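You operate a simulated robot arm through the tools that you are given. There is no shell and no other tool. Be economical: measure what you need, move in short steps, check, and stop when the job is done.

You are at the controls of a simulated robot arm. One attempt, no reset.

JOB
Push the carton between the blue guides and pack the 1 kg weight in its foam block.
Fine: white foam block in the carton, weight marked out in its hole, both flaps down.

It is judged by the outcome, as a careful person would: the job done as asked, and still so three seconds after it is handed in. It fails if anything else is knocked over, pushed out of place, dropped, spilled or broken.

ROBOT AND FRAMES
A 7-joint arm with a fingered hand, fixed in place. Base frame: the origin is at the foot of the arm, x ahead of it, y to its left, z up; the work surface is at about z = 860. Readings come in mm, rad, newtons and seconds.
With the tool pointing down near the work surface it reaches from about 300 to 700 mm from the base axis. Its first joint turns from -2.897 to 2.897 rad. Payload 4 kg.
The TCP is the grasp point between the finger pads, 26 mm short of the fingertips. In the tool frame z runs along the fingers and y along their closing line. The gripper opens to 148 mm. The gripper's body begins 73 mm behind the TCP. The gripper is a hand of 3 fingers: y runs from the thumb to the fingers, the wrist lies at [0, 0, -239] in the tool frame, and closing takes about 1.5 s.
Orientation is that of the tool frame in the base frame, as a unit quaternion [x, y, z, w]. With the fingers straight down and closing along the base's y, the tool's x points along the base's -x, its y along +y and its z along -z.

CONTROLS
- The arm moves only by the tool send_rows. Its argument "moves" is a list of rows, each an object of numbers (a shift or turn left out is 0, a gripper value left out holds the last): "dx", "dy", "dz": the shift along the tool's x, y, z in units of 30 mm (1.0 is 30 mm); "wx", "wy", "wz": the turn, a rotation vector about the tool's x, y, z in units of 8 degrees (1.0 is 8 degrees). In form: [{"dx": .., "dy": .., "dz": .., "wx": .., "wy": .., "wz": ..}, ...]. A call has 1 to 8 rows; each row shifts and turns the commanded pose from where the row before left it, along the tool's axes as they then stand. "fingers" is the finger opening in mm, from 0 to 148, set as the call begins (left out, the last holds). A call with a number of a shift or a turn outside -1 to 1 is refused whole. Each row takes 0.2 s and may step no farther than 50 mm and 0.15 rad from the row before; otherwise, or with a gripper value out of range, the whole call is refused. A pose out of reach is approached as far as the arm can. The call stops where the force on the tool passes 90 N (or 10 N more than at its start, if that is more) or the arm is blocked; 0.2 s more then pass. The fingers move at their own pace (about 72 mm/s each) and stop on an object; they squeeze with about 24 N. The grip force told is the motor's: it shows also when the fingers shut on nothing. Time passes only in rows, and 0.2 s behind the last, so rows that do not move let the fingers close. It gives the time, the measured TCP pose, the force on the tool (base axes), the opening and the grip force at its end, in the units of the frame above (readings bear some noise), with the torque about the TCP (base axes, N m) and any sound that the robot's microphone picked up.
- Cameras (640 x 400 px; columns grow to the right, rows downward): "scene" is fixed at [397.6, 497.1, 1671.3]; the picture's right is [-0.99, -0.12, 0.00], its down [-0.12, 0.99, -0.08] and it looks along [0.01, -0.08, -1.00] (base axes); focal length 297 px, centre (320, 200). "wrist" rides on the gripper at [68, -39, -90] in the tool frame; the picture's right is [0.50, 0.87, 0.00], its down [-0.66, 0.38, -0.65] and it looks along [-0.57, 0.33, 0.76] (tool axes); focal length 222 px, centre (320, 200). There is no depth. A picture from a camera that has moved, and an enlarged one, comes with that camera's place and axes in the base frame and with its lens. The place of the scene camera against the robot may be out by one fixed shift of up to 12 mm in any direction.
- camera(camera): a new picture of that camera. No time passes.
- raise_lower(by): slides the trunk up (or, below 0, down) by that many mm; the arm rides with it, the base frame stays. It gives what a move gives, with no picture.
- hand_shape(shape): the hand has 3 fingers and takes this shape, open, in about a second: jaw (thumb against the fingers, like two jaws); tri (thumb and two fingers); tip (a fingertip pinch); poke (one finger out to press); point (the index stretched); flat (the hand flat); cup (the hand cupped); fist (a fist). The gripper value then closes the fingers along that shape, each until it touches; the sizes above hold for jaw. It gives what a move gives, with no picture.
- zoom(camera, box): a new picture of the part [left, top, right, bottom] of that camera's present view, enlarged. No time passes.
- job_done(): hands the job in; it is judged then, once.

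Work in short steps. Places have to be worked out from the pictures, the camera data and where the tool is seen: move nearer, look again, correct. Check each grasp and each placing, and mend what went wrong. You have 120 turns and 64 pictures in all, those below and enlarged ones among them. Open the gripper and draw the arm clear of the work before you hand the job in, unless the task says otherwise; then end with one line.

The tools are called after "Call:" as name(argument=value, ...) on one line, values as JSON. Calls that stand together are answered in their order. send_rows: Moves the arm, as the interface text tells. Its arguments: {"type":"object","properties":{"moves":{"type":"array","items":{"type":"object","properties":{"dx":{"type":"number"},"dy":{"type":"number"},"dz":{"type":"number"},"wx":{"type":"number"},"wy":{"type":"number"},"wz":{"type":"number"}}}},"fingers":{"type":"number"}},"required":["moves"]} The other tools are called the same way: raise_lower (by) slides the trunk up or down; hand_shape (shape) gives the hand a shape; camera (camera) takes a picture; zoom (camera, box) takes an enlarged picture of a part of a camera's view; job_done () hands the job in.

At the start:

```text
time: 0.0
eef_pos: [212.7, 304.8, 1259.9]
orientation: [0.001, 1.0, 0.0, 0.001]
ft_force: [-0.1, -0.4, -0.3]
wrist_torque: [0.0, 0.01, 0.0]
width: 147.8
finger_force: 0.1
shape: jaw
trunk travel left (down, up): [-500.0, 90.0]
```

scene: 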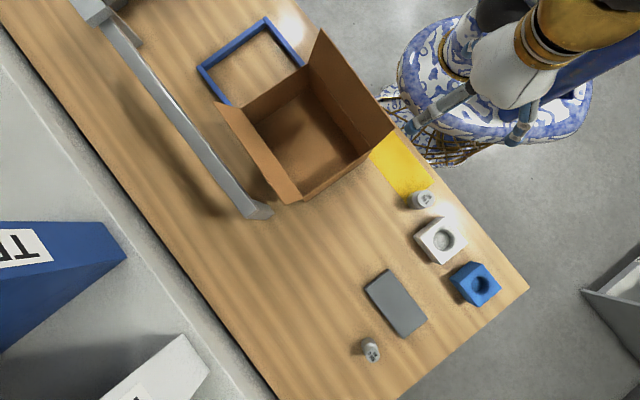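
wrist: 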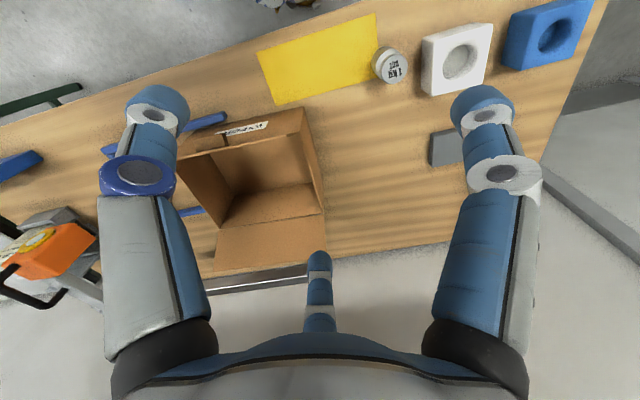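

I'll start by looking at both areas in detail: the carton with the guides, and the small parts.

Call:
zoom(camera="scene", box=[180, 0, 420, 220])

Call:
zoom(camera="scene", box=[340, 150, 540, 380])

Call:
zoom(camera="wrist", box=[340, 0, 600, 180])

```text
1.82 times, centred on (300, 110) of scene
camera zoom: at [397.6, 497.1, 1671.3], right [-0.99, -0.12, 0.0], down [-0.12, 0.99, -0.08], along [0.01, -0.08, -1.0], focal length 541 px, centre (356, 364)
```

zoom: 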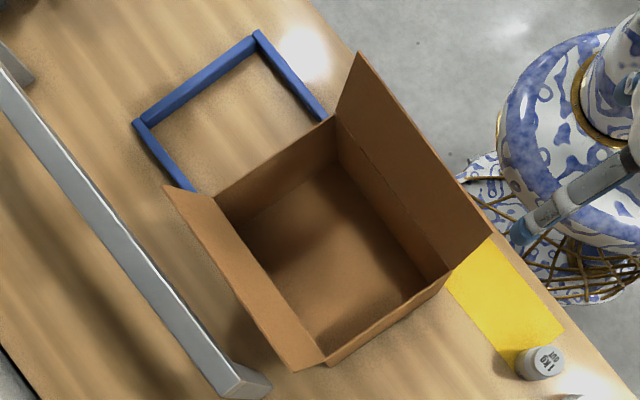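

```text
1.74 times, centred on (440, 265) of scene
camera zoom: at [397.6, 497.1, 1671.3], right [-0.99, -0.12, 0.0], down [-0.12, 0.99, -0.08], along [0.01, -0.08, -1.0], focal length 517 px, centre (111, 87)
```

zoom: 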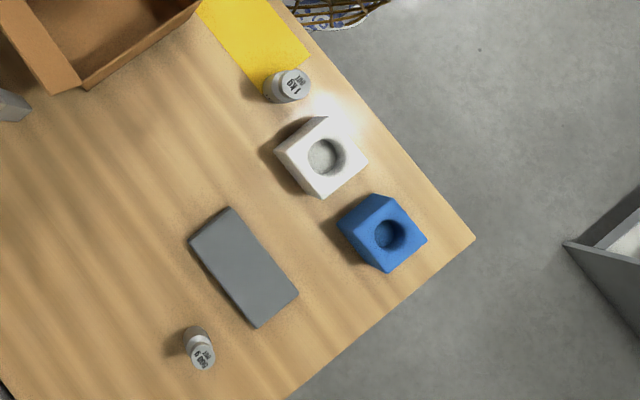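

```text
2.22 times, centred on (470, 90) of wrist
camera zoom: at [144.2, 265.8, 1349.9], right [-0.5, 0.87, 0.0], down [0.66, 0.38, 0.65], along [0.57, 0.33, -0.76], focal length 494 px, centre (-13, 444)
```

zoom: 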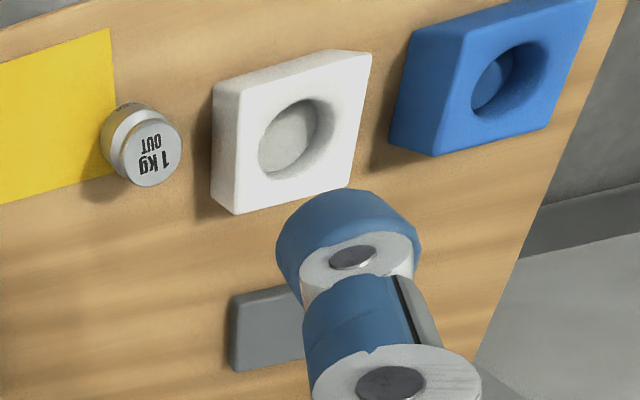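

The weight near the yellow patch reads "1 kg OUT". I'll read the other one too.

Call:
zoom(camera="scene", box=[345, 325, 395, 375])

Call:
zoom(camera="scene", box=[400, 180, 510, 315])

Call:
zoom(camera="wrist", box=[160, 90, 340, 290])

```text
8.00 times, centred on (370, 350) of scene
camera zoom: at [397.6, 497.1, 1671.3], right [-0.99, -0.12, 0.0], down [-0.12, 0.99, -0.08], along [0.01, -0.08, -1.0], focal length 2379 px, centre (-80, -1000)
```

zoom: 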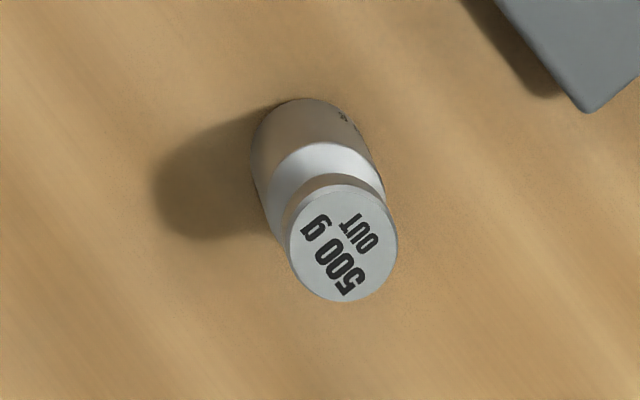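

```text
2.96 times, centred on (455, 248) of scene
camera zoom: at [397.6, 497.1, 1671.3], right [-0.99, -0.12, 0.0], down [-0.12, 0.99, -0.08], along [0.01, -0.08, -1.0], focal length 881 px, centre (-80, 59)
```

zoom: 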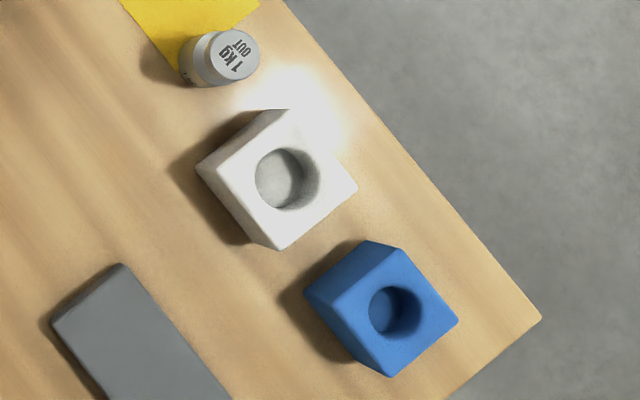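

```text
2.00 times, centred on (250, 190) of wrist
camera zoom: at [144.2, 265.8, 1349.9], right [-0.5, 0.87, 0.0], down [0.66, 0.38, 0.65], along [0.57, 0.33, -0.76], focal length 444 px, centre (460, 220)
```

zoom: 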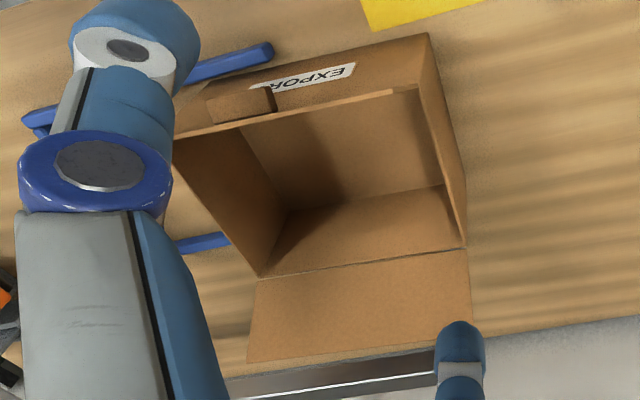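

The parts are clear: the 1 kg weight sits near (141,402), the white foam near (86,500), and the carton near (455,286), turned 45° and partly inside the guides. I'll turn the tool 45° and move over the white foam for a closer look.

Call:
send_rows(moves=[{"wz": -0.94}, {"wz": -0.94}, {"wz": -0.94}, {"wz": -0.94}, {"wz": -0.94}, {"wz": -0.94}])

Call:
send_rows(moves=[{"dy": 1, "dx": -0.25, "dz": 0.6}, {"dy": 1, "dx": -0.25, "dz": 0.6}, {"dy": 1, "dx": -0.25, "dz": 0.6}, {"dy": 1, "dx": -0.25, "dz": 0.6}, {"dy": 1, "dx": -0.25, "dz": 0.6}, {"dy": 1, "dx": -0.25, "dz": 0.6}])

Call:
camera(camera="wrist")

```text
time: 1.4
eef_pos: [211.9, 304.8, 1260.4]
orientation: [-0.385, 0.923, 0.0, 0.0]
ft_force: [0.0, 0.1, 0.1]
wrist_torque: [-0.02, -0.02, -0.01]
width: 148.1
finger_force: 0.1
shape: jaw
trunk travel left (down, up): [-500.0, 90.0]
```

```text
time: 2.8
eef_pos: [114.8, 464.7, 1151.6]
orientation: [-0.384, 0.923, 0.0, 0.0]
ft_force: [0.6, 0.0, -0.5]
wrist_torque: [-0.03, 0.01, 0.01]
width: 147.6
finger_force: 0.1
shape: jaw
trunk travel left (down, up): [-500.0, 90.0]
```

```text
55 pictures are left
camera wrist: at [93.8, 388.6, 1241.6], right [-0.97, 0.26, 0.0], down [0.19, 0.73, 0.65], along [0.17, 0.63, -0.76], focal length 222 px, centre (320, 200)
```

wrist: 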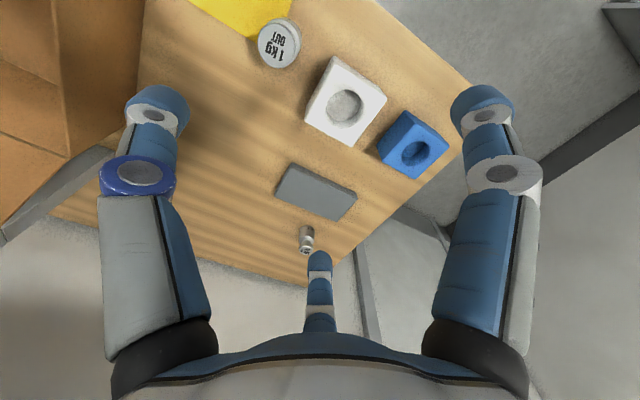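

Good view of the parts. I'll enlarge it to measure them.

Call:
zoom(camera="wrist", box=[230, 0, 470, 150])

```text
2.67 times, centred on (350, 75) of wrist
camera zoom: at [93.8, 388.6, 1241.6], right [-0.97, 0.26, 0.0], down [0.19, 0.73, 0.65], along [0.17, 0.63, -0.76], focal length 592 px, centre (240, 533)
```

zoom: 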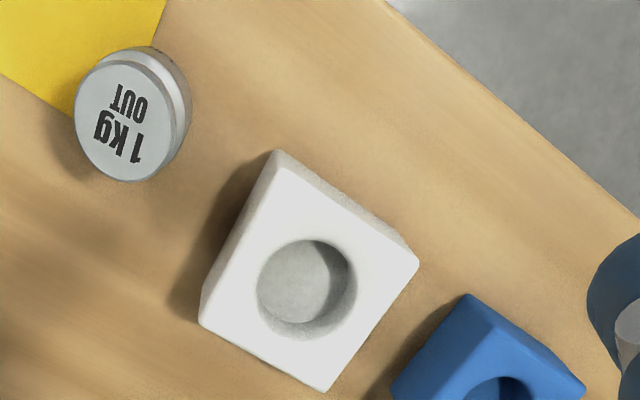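

Triangulating, the white foam's top centre is about (90,499,926), roughly 80 mm square, with its edges at 45°. The 1 kg weight's top is about (149,404,943), and it is around 50 mm across. I'll centre over the foam, set the fingers to 115 mm and come partway down.

Call:
send_rows(moves=[{"dy": 0.7, "dx": -0.12}, {"dy": 0.69, "dx": -0.11}, {"dz": 1}, {"dz": 1}, {"dz": 1}, {"dz": 1}, {"dz": 1}], fingers=115)

Call:
camera(camera="wrist")

Call:
zoom(camera="scene", box=[380, 160, 520, 320])

```text
time: 4.4
eef_pos: [90.4, 498.8, 1002.0]
orientation: [-0.384, 0.923, 0.0, 0.0]
ft_force: [0.0, -0.4, 0.8]
wrist_torque: [0.02, 0.01, 0.01]
width: 115.3
finger_force: 0.2
shape: jaw
trunk travel left (down, up): [-500.0, 90.0]
```

```text
53 pictures are left
camera wrist: at [70.6, 423.0, 1090.9], right [-0.97, 0.26, 0.0], down [0.19, 0.73, 0.65], along [0.17, 0.63, -0.76], focal length 222 px, centre (320, 200)
```

wrist: 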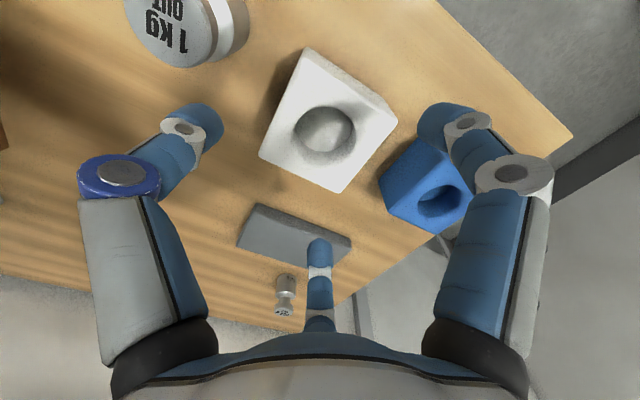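

```text
2.50 times, centred on (450, 240) of scene
camera zoom: at [397.6, 497.1, 1671.3], right [-0.99, -0.12, 0.0], down [-0.12, 0.99, -0.08], along [0.01, -0.08, -1.0], focal length 744 px, centre (-5, 100)
```

zoom: 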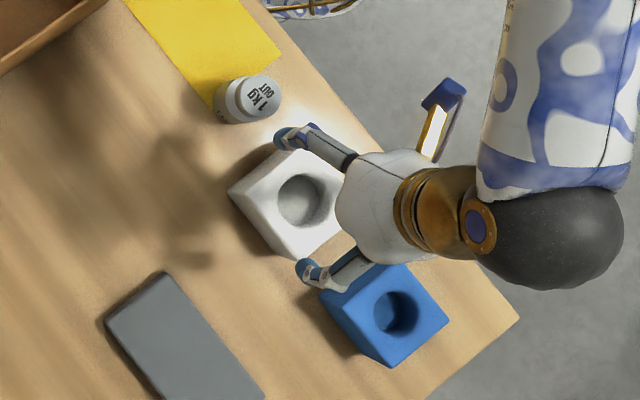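

The hand is nearly centred on the foam, with clear gaps on both sides. I'll shift a few mm toward the base and descend to z≈896.

Call:
send_rows(moves=[{"dx": 0.12, "dz": 0.9}, {"dz": 0.9}, {"dz": 0.9}, {"dz": 0.82}])

Call:
camera(camera="wrist")

```text
time: 5.4
eef_pos: [89.6, 495.8, 894.9]
orientation: [-0.384, 0.924, -0.001, 0.0]
ft_force: [0.4, 0.2, 0.0]
wrist_torque: [-0.02, 0.03, -0.02]
width: 115.2
finger_force: 0.1
shape: jaw
trunk travel left (down, up): [-500.0, 90.0]
```

```text
51 pictures are left
camera wrist: at [70.0, 420.7, 984.6], right [-0.97, 0.26, 0.0], down [0.19, 0.73, 0.65], along [0.17, 0.63, -0.76], focal length 222 px, centre (320, 200)
```

wrist: 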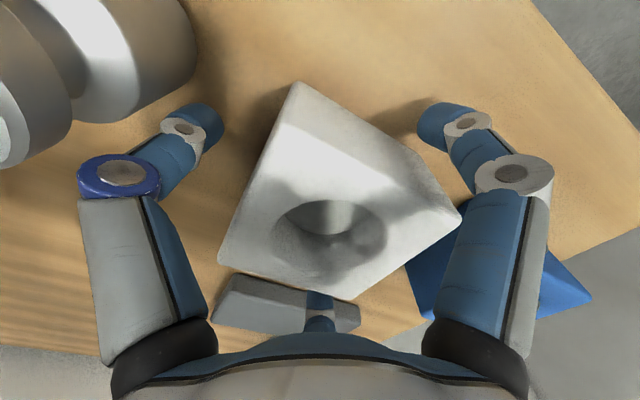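

The foam sits between the fingers and is aligned with them, so I'll close on it.

Call:
send_rows(moves=[{}, {}, {}, {}, {}, {}], fingers=60)

Call:
camera(camera="wrist")

```text
time: 6.8
eef_pos: [89.6, 497.1, 895.7]
orientation: [-0.383, 0.924, 0.0, 0.0]
ft_force: [-0.1, -1.4, -0.2]
wrist_torque: [-0.01, 0.04, 0.0]
width: 83.8
finger_force: 23.9
shape: jaw
trunk travel left (down, up): [-500.0, 90.0]
```

```text
50 pictures are left
camera wrist: at [69.8, 420.7, 985.0], right [-0.97, 0.26, 0.0], down [0.19, 0.73, 0.65], along [0.17, 0.63, -0.76], focal length 222 px, centre (320, 200)
```

wrist: 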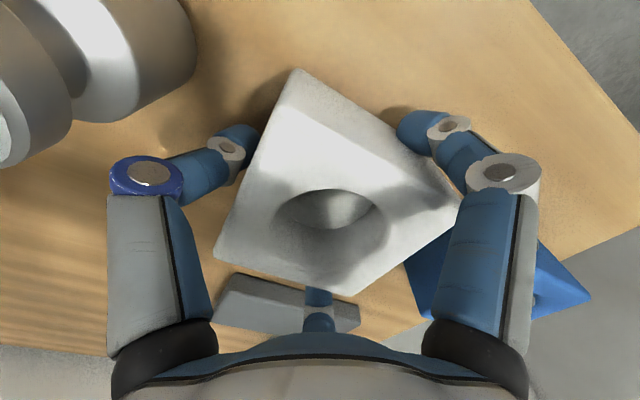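

I have the foam at 84 mm with 24 N. I'll lift it straight up, then move toward the carton.

Call:
send_rows(moves=[{"dz": -0.7}, {"dz": -1}, {"dz": -1}, {"dz": -1}, {"dz": -1}, {"dz": -1}, {"dz": -1}, {"dz": -1}])

Call:
send_rows(moves=[{"dz": -1, "dy": -0.5}, {"dz": -0.6, "dy": -1, "dx": -0.27}, {"dy": -1, "dx": -0.27}, {"dy": -1, "dx": -0.27}, {"dy": -1, "dx": -0.27}, {"dy": -1, "dx": -0.27}, {"dy": -1, "dx": -0.27}, {"dy": -1, "dx": -0.27}])

Call:
camera(camera="wrist")

Call:
camera(camera="scene")

```text
time: 8.6
eef_pos: [88.2, 494.8, 1127.0]
orientation: [-0.383, 0.924, 0.0, 0.0]
ft_force: [-0.1, -0.4, -0.6]
wrist_torque: [0.01, 0.0, -0.03]
width: 82.8
finger_force: 24.1
shape: jaw
trunk travel left (down, up): [-500.0, 90.0]
```

```text
time: 10.4
eef_pos: [290.8, 375.3, 1177.2]
orientation: [-0.385, 0.923, 0.0, 0.0]
ft_force: [0.2, -0.2, -1.1]
wrist_torque: [0.02, 0.0, 0.04]
width: 82.7
finger_force: 24.6
shape: jaw
trunk travel left (down, up): [-500.0, 90.0]
```

```text
49 pictures are left
camera wrist: at [269.8, 300.5, 1266.2], right [-0.97, 0.26, 0.0], down [0.19, 0.73, 0.65], along [0.17, 0.63, -0.76], focal length 222 px, centre (320, 200)
```

wrist: 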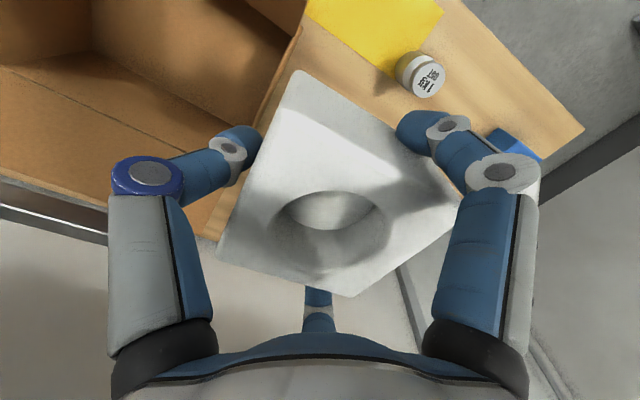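

```text
48 pictures are left
```

scene: 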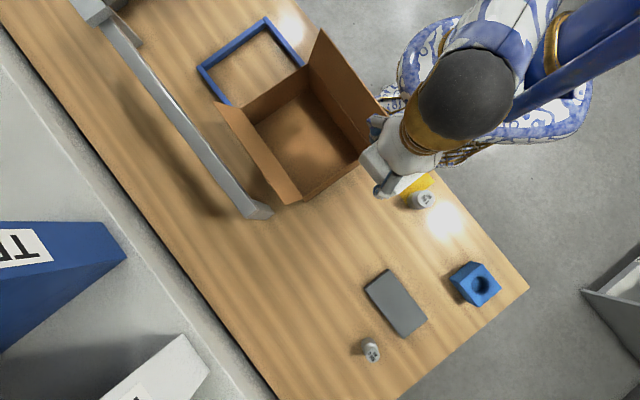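

The foam's centre is about 8 mm toward the base from the TCP. I'll carry it over the carton's centre, to a TCP of about (460,292), and check.

Call:
send_rows(moves=[{"dy": -0.99, "dx": -0.335}, {"dy": -0.99, "dx": -0.335}, {"dy": -0.99, "dx": -0.335}, {"dy": -0.99, "dx": -0.335}, {"dy": -0.99, "dx": -0.335}, {"dy": -0.99, "dx": -0.335}, {}])

Call:
camera(camera="wrist")

Call:
zoom(camera="scene", box=[180, 0, 420, 220])

```text
time: 12.0
eef_pos: [456.8, 293.8, 1175.1]
orientation: [-0.384, 0.923, -0.001, 0.001]
ft_force: [0.2, -0.1, -0.5]
wrist_torque: [-0.01, -0.01, 0.01]
width: 82.4
finger_force: 23.9
shape: jaw
trunk travel left (down, up): [-500.0, 90.0]
```

```text
47 pictures are left
camera wrist: at [436.6, 216.9, 1265.8], right [-0.97, 0.26, 0.0], down [0.19, 0.73, 0.65], along [0.17, 0.63, -0.76], focal length 222 px, centre (320, 200)
```

wrist: 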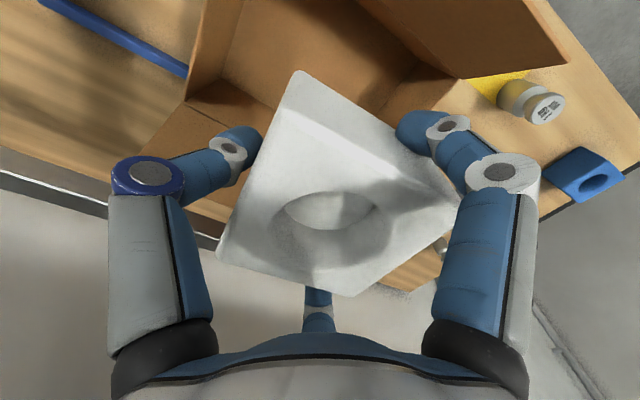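

```text
1.82 times, centred on (300, 110) of scene
camera zoom: at [397.6, 497.1, 1671.3], right [-0.99, -0.12, 0.0], down [-0.12, 0.99, -0.08], along [0.01, -0.08, -1.0], focal length 541 px, centre (356, 364)
```

zoom: 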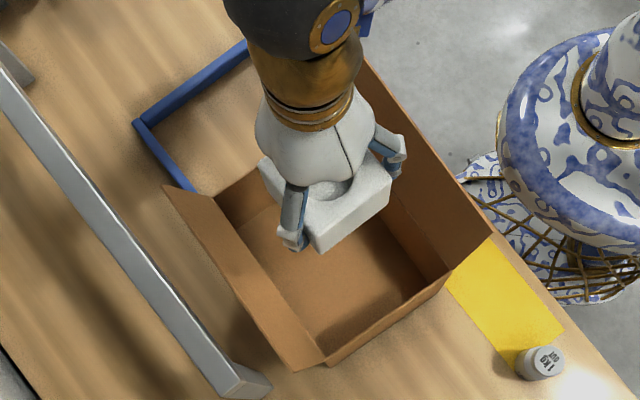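

The foam is over the middle of the carton, so I'll lower it in steps while watching the force.

Call:
send_rows(moves=[{"dz": 0.9}, {"dz": 0.9}, {"dz": 0.9}, {"dz": 0.9}, {"dz": 0.9}, {"dz": 0.9}, {"dz": 0.9}])

Call:
zoom(camera="scene", box=[180, 0, 420, 220])

Call:
camera(camera="wrist")

```text
time: 13.6
eef_pos: [457.2, 293.9, 986.0]
orientation: [-0.384, 0.924, 0.0, 0.0]
ft_force: [-1.0, 0.0, -0.4]
wrist_torque: [-0.01, -0.02, 0.02]
width: 81.7
finger_force: 24.0
shape: jaw
trunk travel left (down, up): [-500.0, 90.0]
```

```text
1.82 times, centred on (300, 110) of scene
camera zoom: at [397.6, 497.1, 1671.3], right [-0.99, -0.12, 0.0], down [-0.12, 0.99, -0.08], along [0.01, -0.08, -1.0], focal length 541 px, centre (356, 364)
```

zoom: 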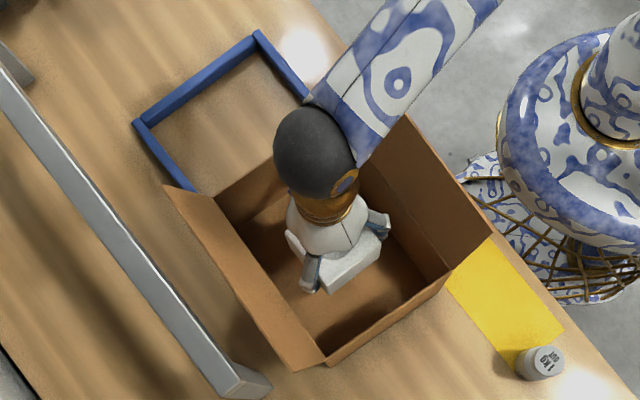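

```text
44 pictures are left
camera wrist: at [437.9, 217.3, 1075.9], right [-0.97, 0.26, 0.0], down [0.19, 0.73, 0.65], along [0.17, 0.63, -0.76], focal length 222 px, centre (320, 200)
```

wrist: 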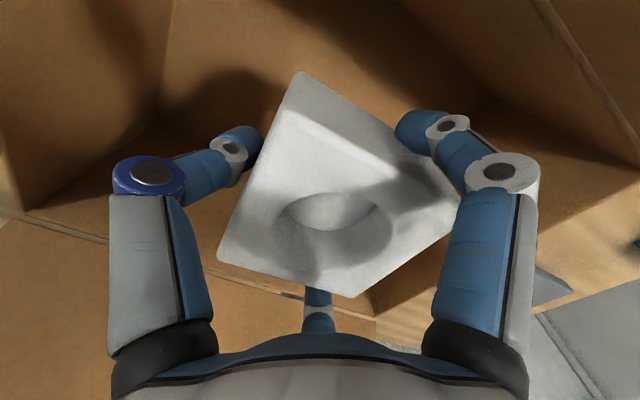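

The forearm passes over the near flap. I'll raise the trunk so it slopes more steeply and clears the flap, then continue down.

Call:
raise_lower(by=80)

Call:
send_rows(moves=[{"dz": 0.9}, {"dz": 0.9}, {"dz": 0.9}, {"dz": 0.9}, {"dz": 0.9}])

Call:
zoom(camera="scene", box=[180, 0, 420, 220])

```text
time: 14.8
eef_pos: [457.8, 292.9, 1066.3]
orientation: [-0.384, 0.924, -0.001, 0.0]
ft_force: [-0.5, 0.3, -0.2]
wrist_torque: [0.06, 0.0, 0.02]
width: 81.9
finger_force: 23.8
shape: jaw
trunk travel left (down, up): [-580.0, 10.0]
```

```text
time: 16.0
eef_pos: [457.4, 294.1, 932.3]
orientation: [-0.383, 0.924, 0.001, 0.0]
ft_force: [0.7, -0.5, 0.2]
wrist_torque: [0.0, -0.01, 0.01]
width: 81.4
finger_force: 24.1
shape: jaw
trunk travel left (down, up): [-580.0, 10.0]
```

```text
1.82 times, centred on (300, 110) of scene
camera zoom: at [397.6, 497.1, 1671.3], right [-0.99, -0.12, 0.0], down [-0.12, 0.99, -0.08], along [0.01, -0.08, -1.0], focal length 541 px, centre (356, 364)
```

zoom: 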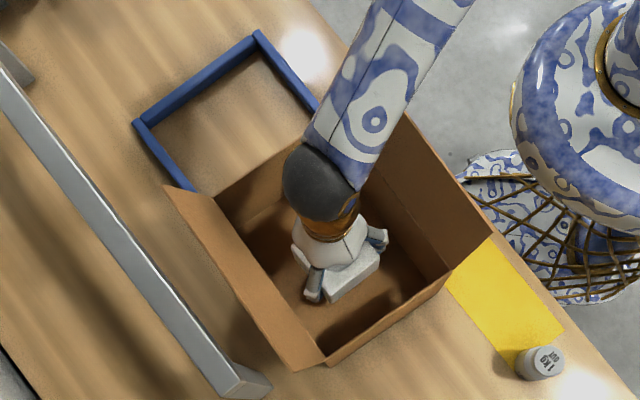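

The carton hasn't moved and there's no contact force. I'll lower the last 30 mm gently.

Call:
send_rows(moves=[{"dz": 0.4}, {"dz": 0.3}, {"dz": 0.2}, {"dz": 0.1}])

```text
time: 17.0
eef_pos: [458.1, 292.9, 901.0]
orientation: [-0.383, 0.924, 0.0, 0.0]
ft_force: [0.1, -0.4, -0.9]
wrist_torque: [0.02, 0.0, -0.02]
width: 81.0
finger_force: 24.0
shape: jaw
trunk travel left (down, up): [-580.0, 10.0]
```

Call:
send_rows(moves=[{"dz": 0.1}, {"dz": 0.1}])

```text
time: 17.6
eef_pos: [457.6, 293.2, 898.7]
orientation: [-0.383, 0.924, 0.001, 0.003]
ft_force: [0.5, -0.3, 22.9]
wrist_torque: [0.0, 0.14, 0.0]
width: 80.5
finger_force: 24.1
shape: jaw
trunk travel left (down, up): [-580.0, 10.0]
```

It touched the carton floor at 23 N. I'll ease off slightly, open to 112 mm and check.

Call:
send_rows(moves=[{"dz": -0.1}, {}, {}, {}], fingers=112)

Call:
camera(camera="wrist")

```text
time: 18.6
eef_pos: [458.5, 293.3, 898.1]
orientation: [-0.384, 0.923, 0.001, 0.0]
ft_force: [0.7, -0.1, -0.7]
wrist_torque: [0.02, 0.01, 0.0]
width: 111.6
finger_force: 0.0
shape: jaw
trunk travel left (down, up): [-580.0, 10.0]
```

```text
42 pictures are left
camera wrist: at [438.0, 217.4, 988.2], right [-0.97, 0.26, 0.0], down [0.19, 0.73, 0.65], along [0.17, 0.63, -0.76], focal length 222 px, centre (320, 200)
```

wrist: 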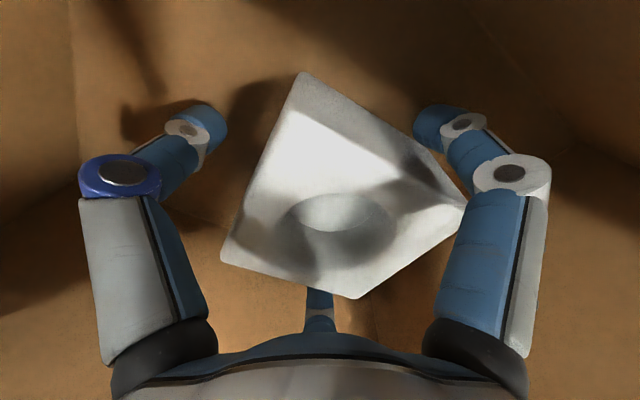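

The foam is standing on the carton floor, released. I'll rise straight out and look back at it.

Call:
send_rows(moves=[{"dz": -0.8}, {"dz": -0.9}, {"dz": -1}, {"dz": -1}, {"dz": -1}, {"dz": -1}, {"dz": -1}, {"dz": -1}])

Call:
send_rows(moves=[{"dz": -0.9}, {"dz": -0.5}])

Call:
camera(camera="wrist")

```text
time: 20.4
eef_pos: [461.0, 291.6, 1128.9]
orientation: [-0.383, 0.924, -0.001, 0.0]
ft_force: [-0.5, 0.9, 0.5]
wrist_torque: [0.02, 0.01, -0.02]
width: 111.6
finger_force: 0.1
shape: jaw
trunk travel left (down, up): [-580.0, 10.0]
```

```text
time: 21.0
eef_pos: [459.7, 291.9, 1171.3]
orientation: [-0.384, 0.924, 0.001, 0.0]
ft_force: [-1.3, -0.2, 0.5]
wrist_torque: [0.02, -0.03, 0.0]
width: 111.4
finger_force: 0.1
shape: jaw
trunk travel left (down, up): [-580.0, 10.0]
```

```text
41 pictures are left
camera wrist: at [439.1, 216.4, 1261.2], right [-0.97, 0.26, 0.0], down [0.19, 0.73, 0.65], along [0.17, 0.63, -0.76], focal length 222 px, centre (320, 200)
```

wrist: 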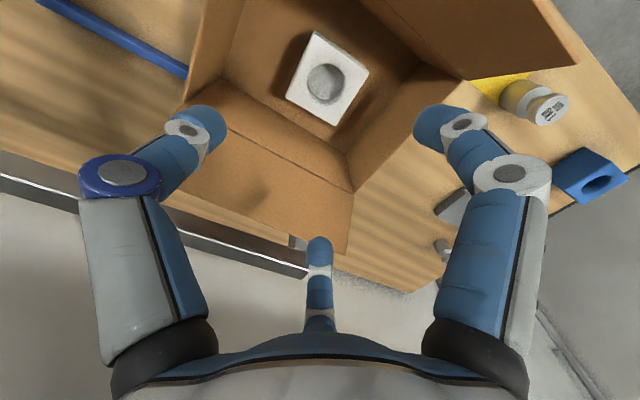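

The foam stands well, with its hole centre at about (453,290). I'll go back over the 1 kg weight.

Call:
send_rows(moves=[{"dx": 0.466, "dy": 1}, {"dx": 0.466, "dy": 1}, {"dx": 0.466, "dy": 1}, {"dx": 0.466, "dy": 1}, {"dx": 0.466, "dy": 1}, {"dx": 0.466, "dy": 1}, {"dx": 0.466, "dy": 1}, {"dx": 0.466, "dy": 1}])

Call:
send_rows(moves=[{"dx": 0.466, "dy": 1}, {"dx": 0.466, "dy": 0.97}, {"dz": 1}, {"dz": 1}, {"dz": 1}, {}])

Call:
camera(camera="wrist")

Call:
zoom(camera="scene", box=[360, 130, 500, 240])

```text
time: 22.8
eef_pos: [209.8, 382.2, 1172.7]
orientation: [-0.383, 0.924, 0.0, 0.0]
ft_force: [0.1, 0.0, -0.3]
wrist_torque: [-0.02, -0.03, -0.03]
width: 111.6
finger_force: 0.2
shape: jaw
trunk travel left (down, up): [-580.0, 10.0]
```

```text
time: 24.2
eef_pos: [147.7, 405.2, 1079.6]
orientation: [-0.384, 0.923, 0.0, 0.0]
ft_force: [-0.3, -0.6, 0.7]
wrist_torque: [-0.02, -0.02, 0.0]
width: 111.7
finger_force: 0.1
shape: jaw
trunk travel left (down, up): [-580.0, 10.0]
```

```text
40 pictures are left
camera wrist: at [127.9, 329.7, 1170.4], right [-0.97, 0.26, 0.0], down [0.19, 0.73, 0.65], along [0.17, 0.63, -0.76], focal length 222 px, centre (320, 200)
```

wrist: 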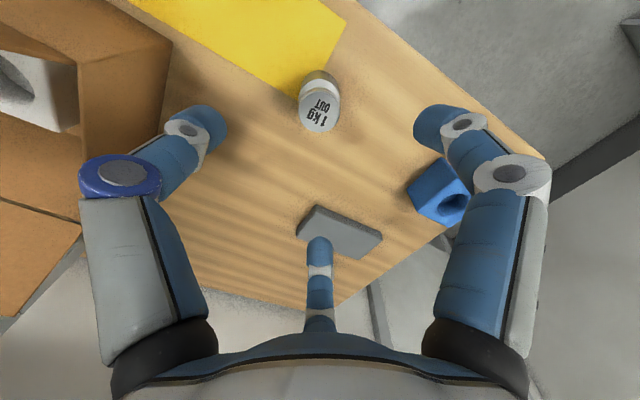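

```text
3.64 times, centred on (430, 185) of scene
camera zoom: at [397.6, 497.1, 1671.3], right [-0.99, -0.12, 0.0], down [-0.12, 0.99, -0.08], along [0.01, -0.08, -1.0], focal length 1082 px, centre (-80, 254)
```

zoom: 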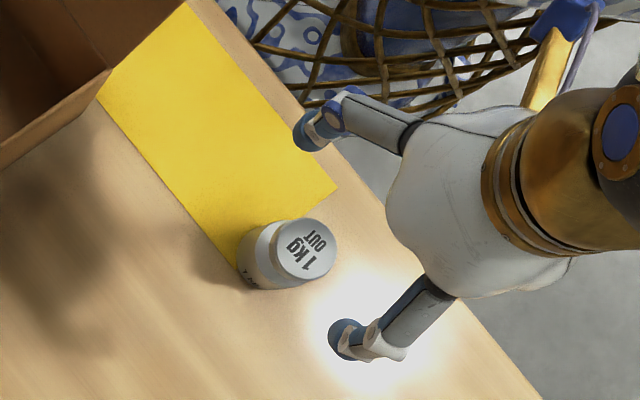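

The TCP is right above the weight. I'll look at its shape to choose the grip height.

Call:
zoom(camera="wrist", box=[280, 55, 360, 145])

```text
4.44 times, centred on (320, 100) of wrist
camera zoom: at [127.9, 329.7, 1170.4], right [-0.97, 0.26, 0.0], down [0.19, 0.73, 0.65], along [0.17, 0.63, -0.76], focal length 987 px, centre (320, 644)
```

zoom: 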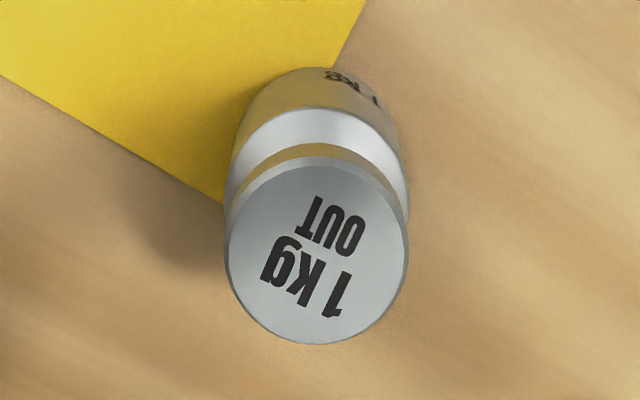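

The head is about 41 mm across at z≈943 and the body about 46 mm. In jaw shape the two fingers sit wide apart, which is poor for a cylinder, so I'll try "tri" here in free space and look.

Call:
hand_shape(shape="tri")

Call:
camera(camera="wrist")

Call:
zoom(camera="scene", box=[360, 130, 500, 240])

```text
time: 25.1
eef_pos: [148.4, 405.5, 1081.1]
orientation: [-0.384, 0.923, 0.0, 0.001]
ft_force: [-0.4, 0.1, -0.1]
wrist_torque: [0.03, 0.02, -0.01]
width: 147.8
finger_force: 0.1
shape: tri
trunk travel left (down, up): [-580.0, 10.0]
```

```text
37 pictures are left
camera wrist: at [128.1, 329.8, 1170.7], right [-0.97, 0.26, 0.0], down [0.19, 0.73, 0.65], along [0.17, 0.63, -0.76], focal length 222 px, centre (320, 200)
```

wrist: 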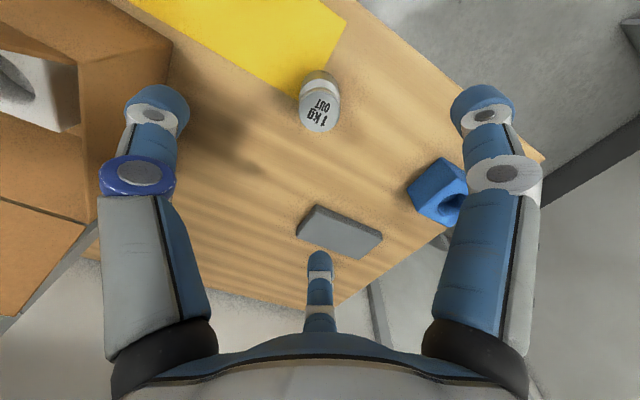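

```text
3.64 times, centred on (430, 185) of scene
camera zoom: at [397.6, 497.1, 1671.3], right [-0.99, -0.12, 0.0], down [-0.12, 0.99, -0.08], along [0.01, -0.08, -1.0], focal length 1082 px, centre (-80, 254)
```

zoom: 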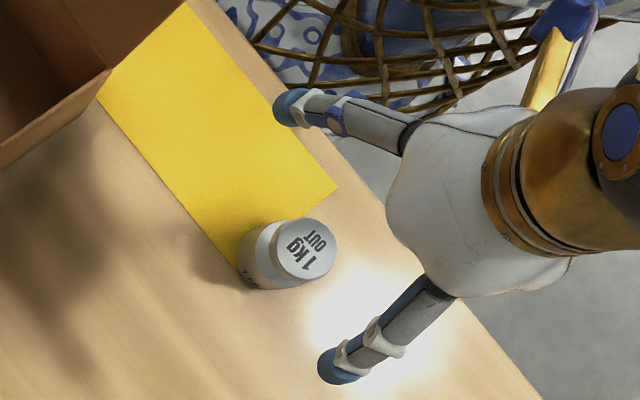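

The three fingers sit at 120° around the TCP, so they should centre on a cylinder. I'll descend with a moderate opening until the TCP is at head level, z≈942.

Call:
send_rows(moves=[{"dz": 0.9}, {"dz": 0.9}, {"dz": 0.9}, {"dz": 0.9}, {"dz": 0.7}, {"dz": 0.34}], fingers=95)

Call:
camera(camera="wrist")

```text
time: 26.5
eef_pos: [147.1, 405.0, 943.4]
orientation: [-0.384, 0.924, 0.0, 0.0]
ft_force: [-0.5, -0.9, 0.0]
wrist_torque: [0.02, 0.0, 0.01]
width: 95.3
finger_force: 0.1
shape: tri
trunk travel left (down, up): [-580.0, 10.0]
```

```text
35 pictures are left
camera wrist: at [127.6, 329.1, 1033.4], right [-0.97, 0.26, 0.0], down [0.19, 0.73, 0.65], along [0.17, 0.63, -0.76], focal length 222 px, centre (320, 200)
```

wrist: 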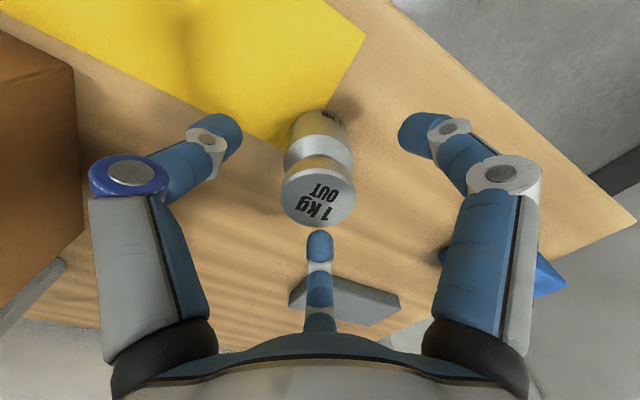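

The weight's top centre is exactly at the TCP. I'll go 4 mm lower and close.

Call:
send_rows(moves=[{"dz": 0.13}, {}, {}, {}, {}, {}, {}], fingers=20)

Call:
camera(camera="wrist")

```text
time: 28.1
eef_pos: [148.5, 406.3, 938.8]
orientation: [-0.383, 0.924, 0.0, 0.0]
ft_force: [-0.4, 0.2, -9.7]
wrist_torque: [-0.03, -0.01, 0.01]
width: 27.8
finger_force: 23.7
shape: tri
trunk travel left (down, up): [-580.0, 10.0]
```

```text
34 pictures are left
camera wrist: at [127.5, 329.8, 1028.5], right [-0.97, 0.26, 0.0], down [0.19, 0.73, 0.65], along [0.17, 0.63, -0.76], focal length 222 px, centre (320, 200)
```

wrist: 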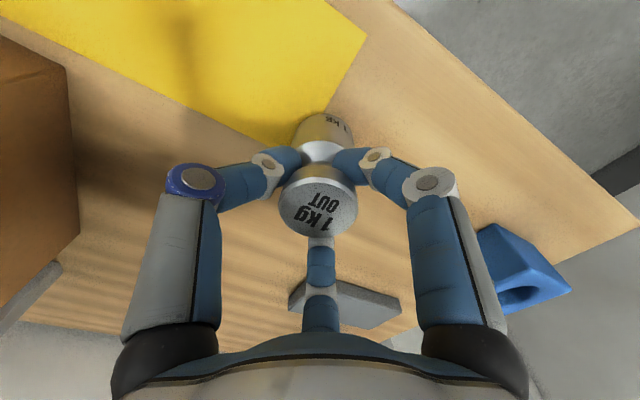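

The fingers closed into the neck under the head, and the tool now carries about 10 N. I'll lift it.

Call:
send_rows(moves=[{"dz": -0.5}, {"dz": -0.8}, {"dz": -1}, {"dz": -1}, {"dz": -1}, {"dz": -1}, {"dz": -1}, {"dz": -1}])

Call:
send_rows(moves=[{"dz": -0.9}, {"dz": -0.5}, {}])

Call:
camera(camera="wrist")

```text
time: 29.9
eef_pos: [148.8, 406.2, 1157.7]
orientation: [-0.384, 0.924, 0.0, -0.001]
ft_force: [0.6, 1.4, -9.0]
wrist_torque: [-0.03, 0.02, -0.01]
width: 27.3
finger_force: 24.2
shape: tri
trunk travel left (down, up): [-580.0, 10.0]
```

```text
time: 30.7
eef_pos: [148.4, 406.8, 1200.9]
orientation: [-0.384, 0.923, -0.001, -0.001]
ft_force: [0.3, -0.1, -10.0]
wrist_torque: [-0.04, 0.01, 0.01]
width: 27.9
finger_force: 24.6
shape: tri
trunk travel left (down, up): [-580.0, 10.0]
```

```text
33 pictures are left
camera wrist: at [128.0, 331.3, 1289.5], right [-0.97, 0.26, 0.0], down [0.19, 0.73, 0.65], along [0.17, 0.63, -0.76], focal length 222 px, centre (320, 200)
```

wrist: 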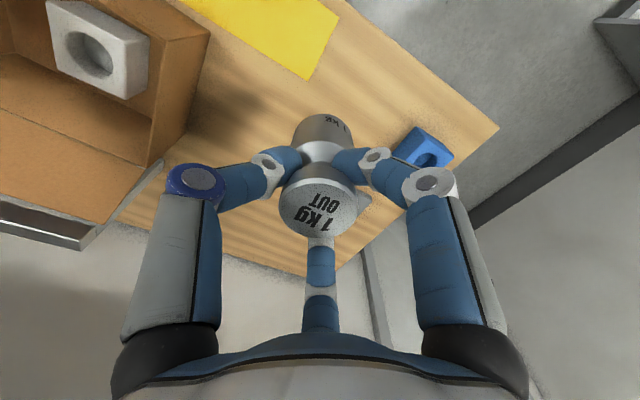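

The grip is solid. I'll carry it over the carton toward the foam's hole.

Call:
send_rows(moves=[{"dx": -0.44, "dy": -0.994}, {"dx": -0.44, "dy": -0.994}, {"dx": -0.44, "dy": -0.994}, {"dx": -0.44, "dy": -0.994}, {"dx": -0.44, "dy": -0.994}, {"dx": -0.44, "dy": -0.994}, {"dx": -0.44, "dy": -0.994}, {"dx": -0.44, "dy": -0.994}])

Call:
send_rows(moves=[{"dx": -0.44, "dy": -0.994}, {"dx": -0.44, "dy": -0.994}, {}])

Call:
camera(camera="wrist")

Call:
zoom(camera="wrist", box=[270, 10, 390, 130])

```text
time: 32.5
eef_pos: [392.3, 313.5, 1199.0]
orientation: [-0.383, 0.924, 0.0, 0.001]
ft_force: [0.7, 0.3, -9.6]
wrist_torque: [-0.02, 0.02, 0.0]
width: 27.4
finger_force: 23.7
shape: tri
trunk travel left (down, up): [-580.0, 10.0]
```

```text
time: 33.3
eef_pos: [452.4, 289.7, 1198.8]
orientation: [-0.383, 0.924, 0.0, -0.001]
ft_force: [0.1, 0.3, -10.0]
wrist_torque: [-0.03, 0.0, 0.01]
width: 27.3
finger_force: 24.3
shape: tri
trunk travel left (down, up): [-580.0, 10.0]
```

```text
32 pictures are left
camera wrist: at [431.5, 214.1, 1288.1], right [-0.97, 0.26, 0.0], down [0.19, 0.73, 0.65], along [0.17, 0.63, -0.76], focal length 222 px, centre (320, 200)
```

wrist: 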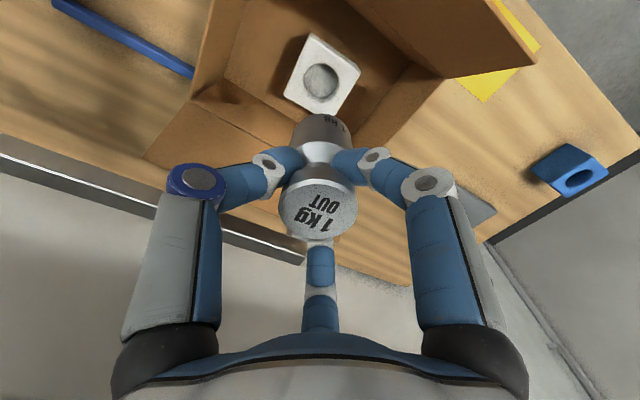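

```text
3.33 times, centred on (330, 70) of wrist
camera zoom: at [431.5, 214.1, 1288.1], right [-0.97, 0.26, 0.0], down [0.19, 0.73, 0.65], along [0.17, 0.63, -0.76], focal length 740 px, centre (287, 633)
```

zoom: 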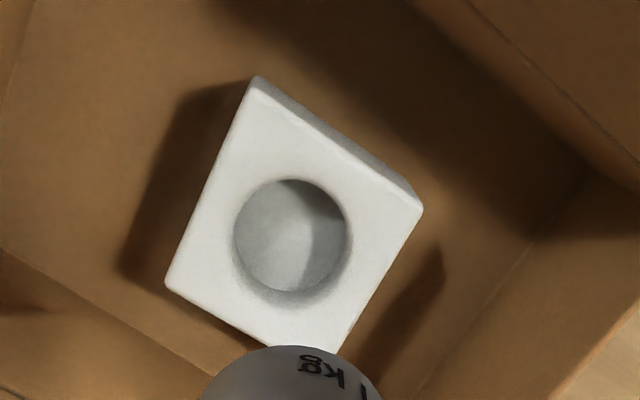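

By view the hole centre is about (452,292). I'll descend partway for a finer measurement.

Call:
send_rows(moves=[{"dz": 0.9}, {"dz": 0.9}, {"dz": 0.9}, {"dz": 0.6}, {}])

Call:
zoom(camera="wrist", box=[250, 30, 400, 160])

```text
time: 34.5
eef_pos: [451.3, 289.4, 1099.3]
orientation: [-0.383, 0.924, -0.001, 0.0]
ft_force: [-0.1, 0.4, -9.8]
wrist_torque: [-0.03, 0.02, 0.03]
width: 27.3
finger_force: 23.9
shape: tri
trunk travel left (down, up): [-580.0, 10.0]
```

```text
3.08 times, centred on (325, 95) of wrist
camera zoom: at [431.4, 213.2, 1188.2], right [-0.97, 0.26, 0.0], down [0.19, 0.73, 0.65], along [0.17, 0.63, -0.76], focal length 684 px, centre (305, 523)
```

zoom: 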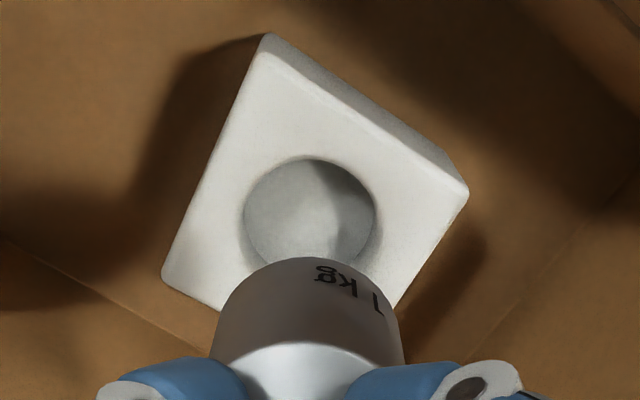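

The hole centre measures about (451,291.5). I'll correct by 2 mm and descend until the weight's bottom is just above the foam.

Call:
send_rows(moves=[{"dx": -0.05, "dy": 0.05, "dz": 0.6}, {"dz": 0.8}, {"dz": 0.8}, {"dz": 0.4}, {}])

Call:
zoom(camera="wrist", box=[220, 40, 420, 200])

Call:
zoom(camera="scene", box=[240, 50, 400, 200])

```text
time: 35.7
eef_pos: [451.8, 291.9, 1021.8]
orientation: [-0.384, 0.924, 0.0, 0.001]
ft_force: [-0.1, -0.1, -10.7]
wrist_torque: [-0.04, -0.01, -0.01]
width: 27.5
finger_force: 24.7
shape: tri
trunk travel left (down, up): [-580.0, 10.0]
```

```text
2.50 times, centred on (320, 120) of wrist
camera zoom: at [431.5, 216.1, 1111.6], right [-0.97, 0.26, 0.0], down [0.19, 0.73, 0.65], along [0.17, 0.63, -0.76], focal length 555 px, centre (320, 400)
```

zoom: 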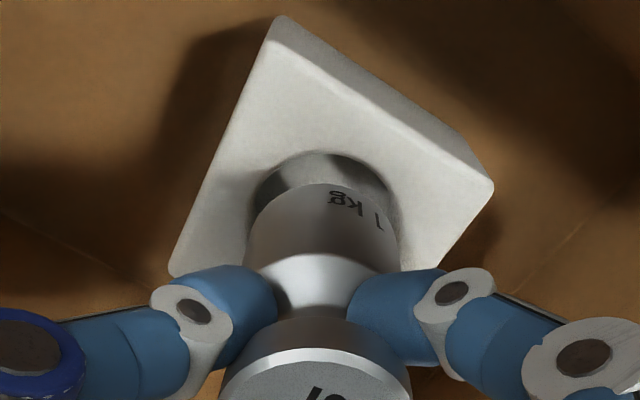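

```text
2.67 times, centred on (320, 125) of scene
camera zoom: at [397.6, 497.1, 1671.3], right [-0.99, -0.12, 0.0], down [-0.12, 0.99, -0.08], along [0.01, -0.08, -1.0], focal length 793 px, centre (320, 400)
```

zoom: 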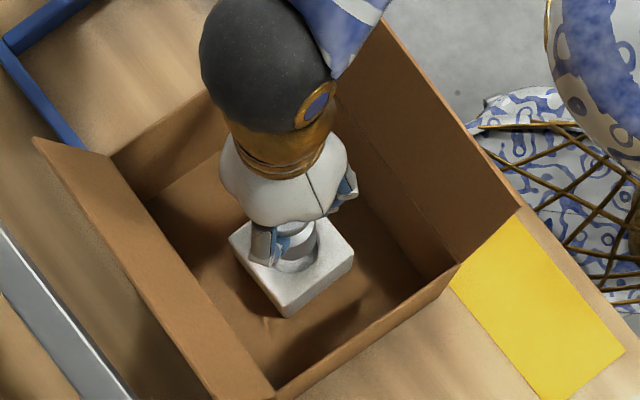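

The weight is lined up over the hole to within about 1 mm. I'll descend in small steps while watching the force.

Call:
send_rows(moves=[{"dz": 0.3}, {"dz": 0.2}, {"dz": 0.15}, {"dz": 0.1}])

Call:
zoom(camera="wrist", box=[220, 40, 420, 200])

```text
time: 36.7
eef_pos: [450.6, 290.7, 999.6]
orientation: [-0.383, 0.924, 0.0, 0.0]
ft_force: [0.0, 0.1, -9.7]
wrist_torque: [-0.06, -0.02, -0.03]
width: 27.3
finger_force: 23.7
shape: tri
trunk travel left (down, up): [-580.0, 10.0]
```

```text
2.50 times, centred on (320, 120) of wrist
camera zoom: at [431.3, 214.6, 1089.2], right [-0.97, 0.26, 0.0], down [0.19, 0.73, 0.65], along [0.17, 0.63, -0.76], focal length 555 px, centre (320, 400)
```

zoom: 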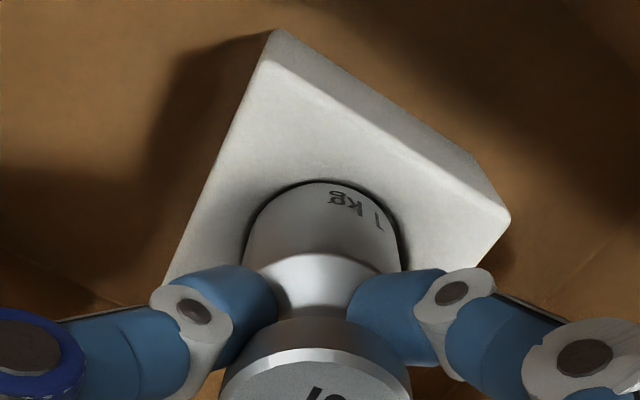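

It's entering the hole with no contact force, and the rim is evenly spaced around it. I'll continue down.

Call:
send_rows(moves=[{"dz": 0.15}, {"dz": 0.15}, {"dz": 0.15}, {"dz": 0.15}])

Call:
zoom(camera="wrist", box=[220, 40, 420, 200])

```text
time: 37.7
eef_pos: [452.2, 290.8, 982.1]
orientation: [-0.383, 0.924, -0.001, 0.0]
ft_force: [0.9, -1.1, -9.7]
wrist_torque: [0.01, 0.01, 0.01]
width: 27.5
finger_force: 24.3
shape: tri
trunk travel left (down, up): [-580.0, 10.0]
```

```text
2.50 times, centred on (320, 120) of wrist
camera zoom: at [432.1, 214.7, 1070.6], right [-0.97, 0.26, 0.0], down [0.19, 0.73, 0.65], along [0.17, 0.63, -0.76], focal length 555 px, centre (320, 400)
```

zoom: 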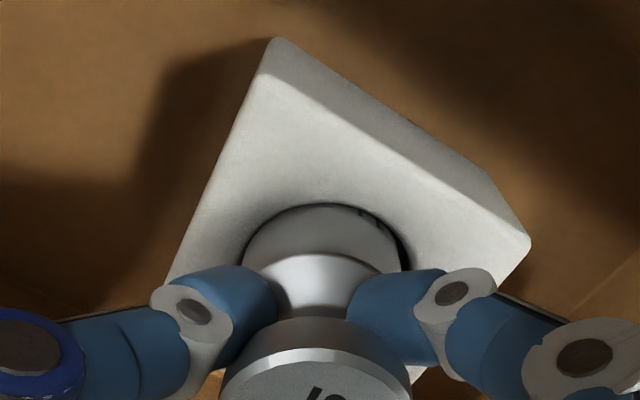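

It is well inside the hole. I'll keep going until it seats.

Call:
send_rows(moves=[{"dz": 0.15}, {"dz": 0.15}, {"dz": 0.1}, {"dz": 0.1}])

Call:
send_rows(moves=[{"dz": 0.1}, {"dz": 0.1}, {"dz": 0.1}])

Call:
zoom(camera="wrist", box=[220, 40, 420, 200])

```text
time: 38.7
eef_pos: [450.9, 291.9, 970.1]
orientation: [-0.383, 0.924, 0.001, 0.003]
ft_force: [-2.0, 0.6, 24.7]
wrist_torque: [0.41, 0.06, 0.02]
width: 28.3
finger_force: 24.3
shape: tri
trunk travel left (down, up): [-580.0, 10.0]
```

```text
time: 39.5
eef_pos: [452.2, 292.4, 967.5]
orientation: [-0.384, 0.923, 0.003, 0.01]
ft_force: [-8.8, -3.8, 50.3]
wrist_torque: [0.54, 0.45, 0.02]
width: 32.9
finger_force: 24.6
shape: tri
trunk travel left (down, up): [-580.0, 10.0]
stopped in row 3: the force on the tool passed its limit at 93 N (the readings are from after the stop); the commanded pose is now the measured one
```

```text
2.50 times, centred on (320, 120) of wrist
camera zoom: at [430.0, 214.9, 1055.5], right [-0.97, 0.26, -0.01], down [0.18, 0.72, 0.67], along [0.18, 0.64, -0.75], focal length 555 px, centre (320, 400)
```

zoom: 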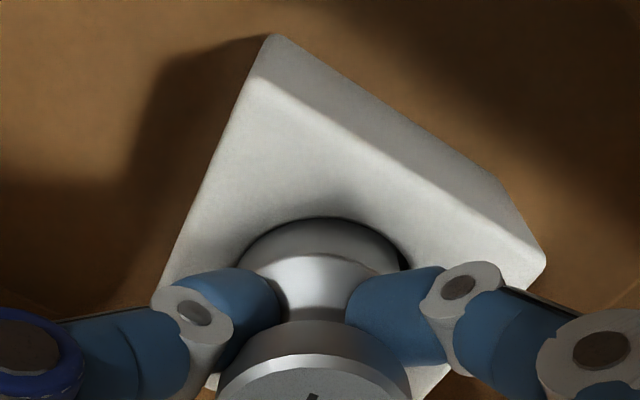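

It's seated, with the weight bottom at about 891, which fits a 38 mm deep hole. I'll ease up and open the fingers.

Call:
send_rows(moves=[{"dz": -0.1}, {}, {}, {}, {}], fingers=85)

Call:
camera(camera="wrist")

```text
time: 40.7
eef_pos: [454.5, 292.1, 964.5]
orientation: [-0.383, 0.924, 0.002, 0.006]
ft_force: [0.0, -0.1, -0.1]
wrist_torque: [0.03, 0.02, 0.02]
width: 84.1
finger_force: 0.0
shape: tri
trunk travel left (down, up): [-580.0, 10.0]
```

```text
24 pictures are left
camera wrist: at [433.3, 216.2, 1054.2], right [-0.97, 0.26, -0.01], down [0.19, 0.73, 0.66], along [0.18, 0.64, -0.75], focal length 222 px, centre (320, 200)
```

wrist: 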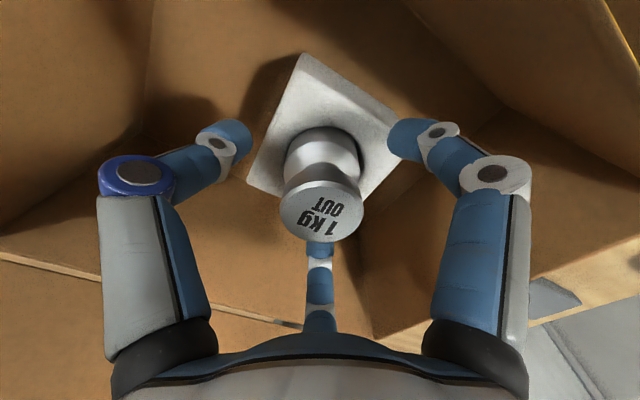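

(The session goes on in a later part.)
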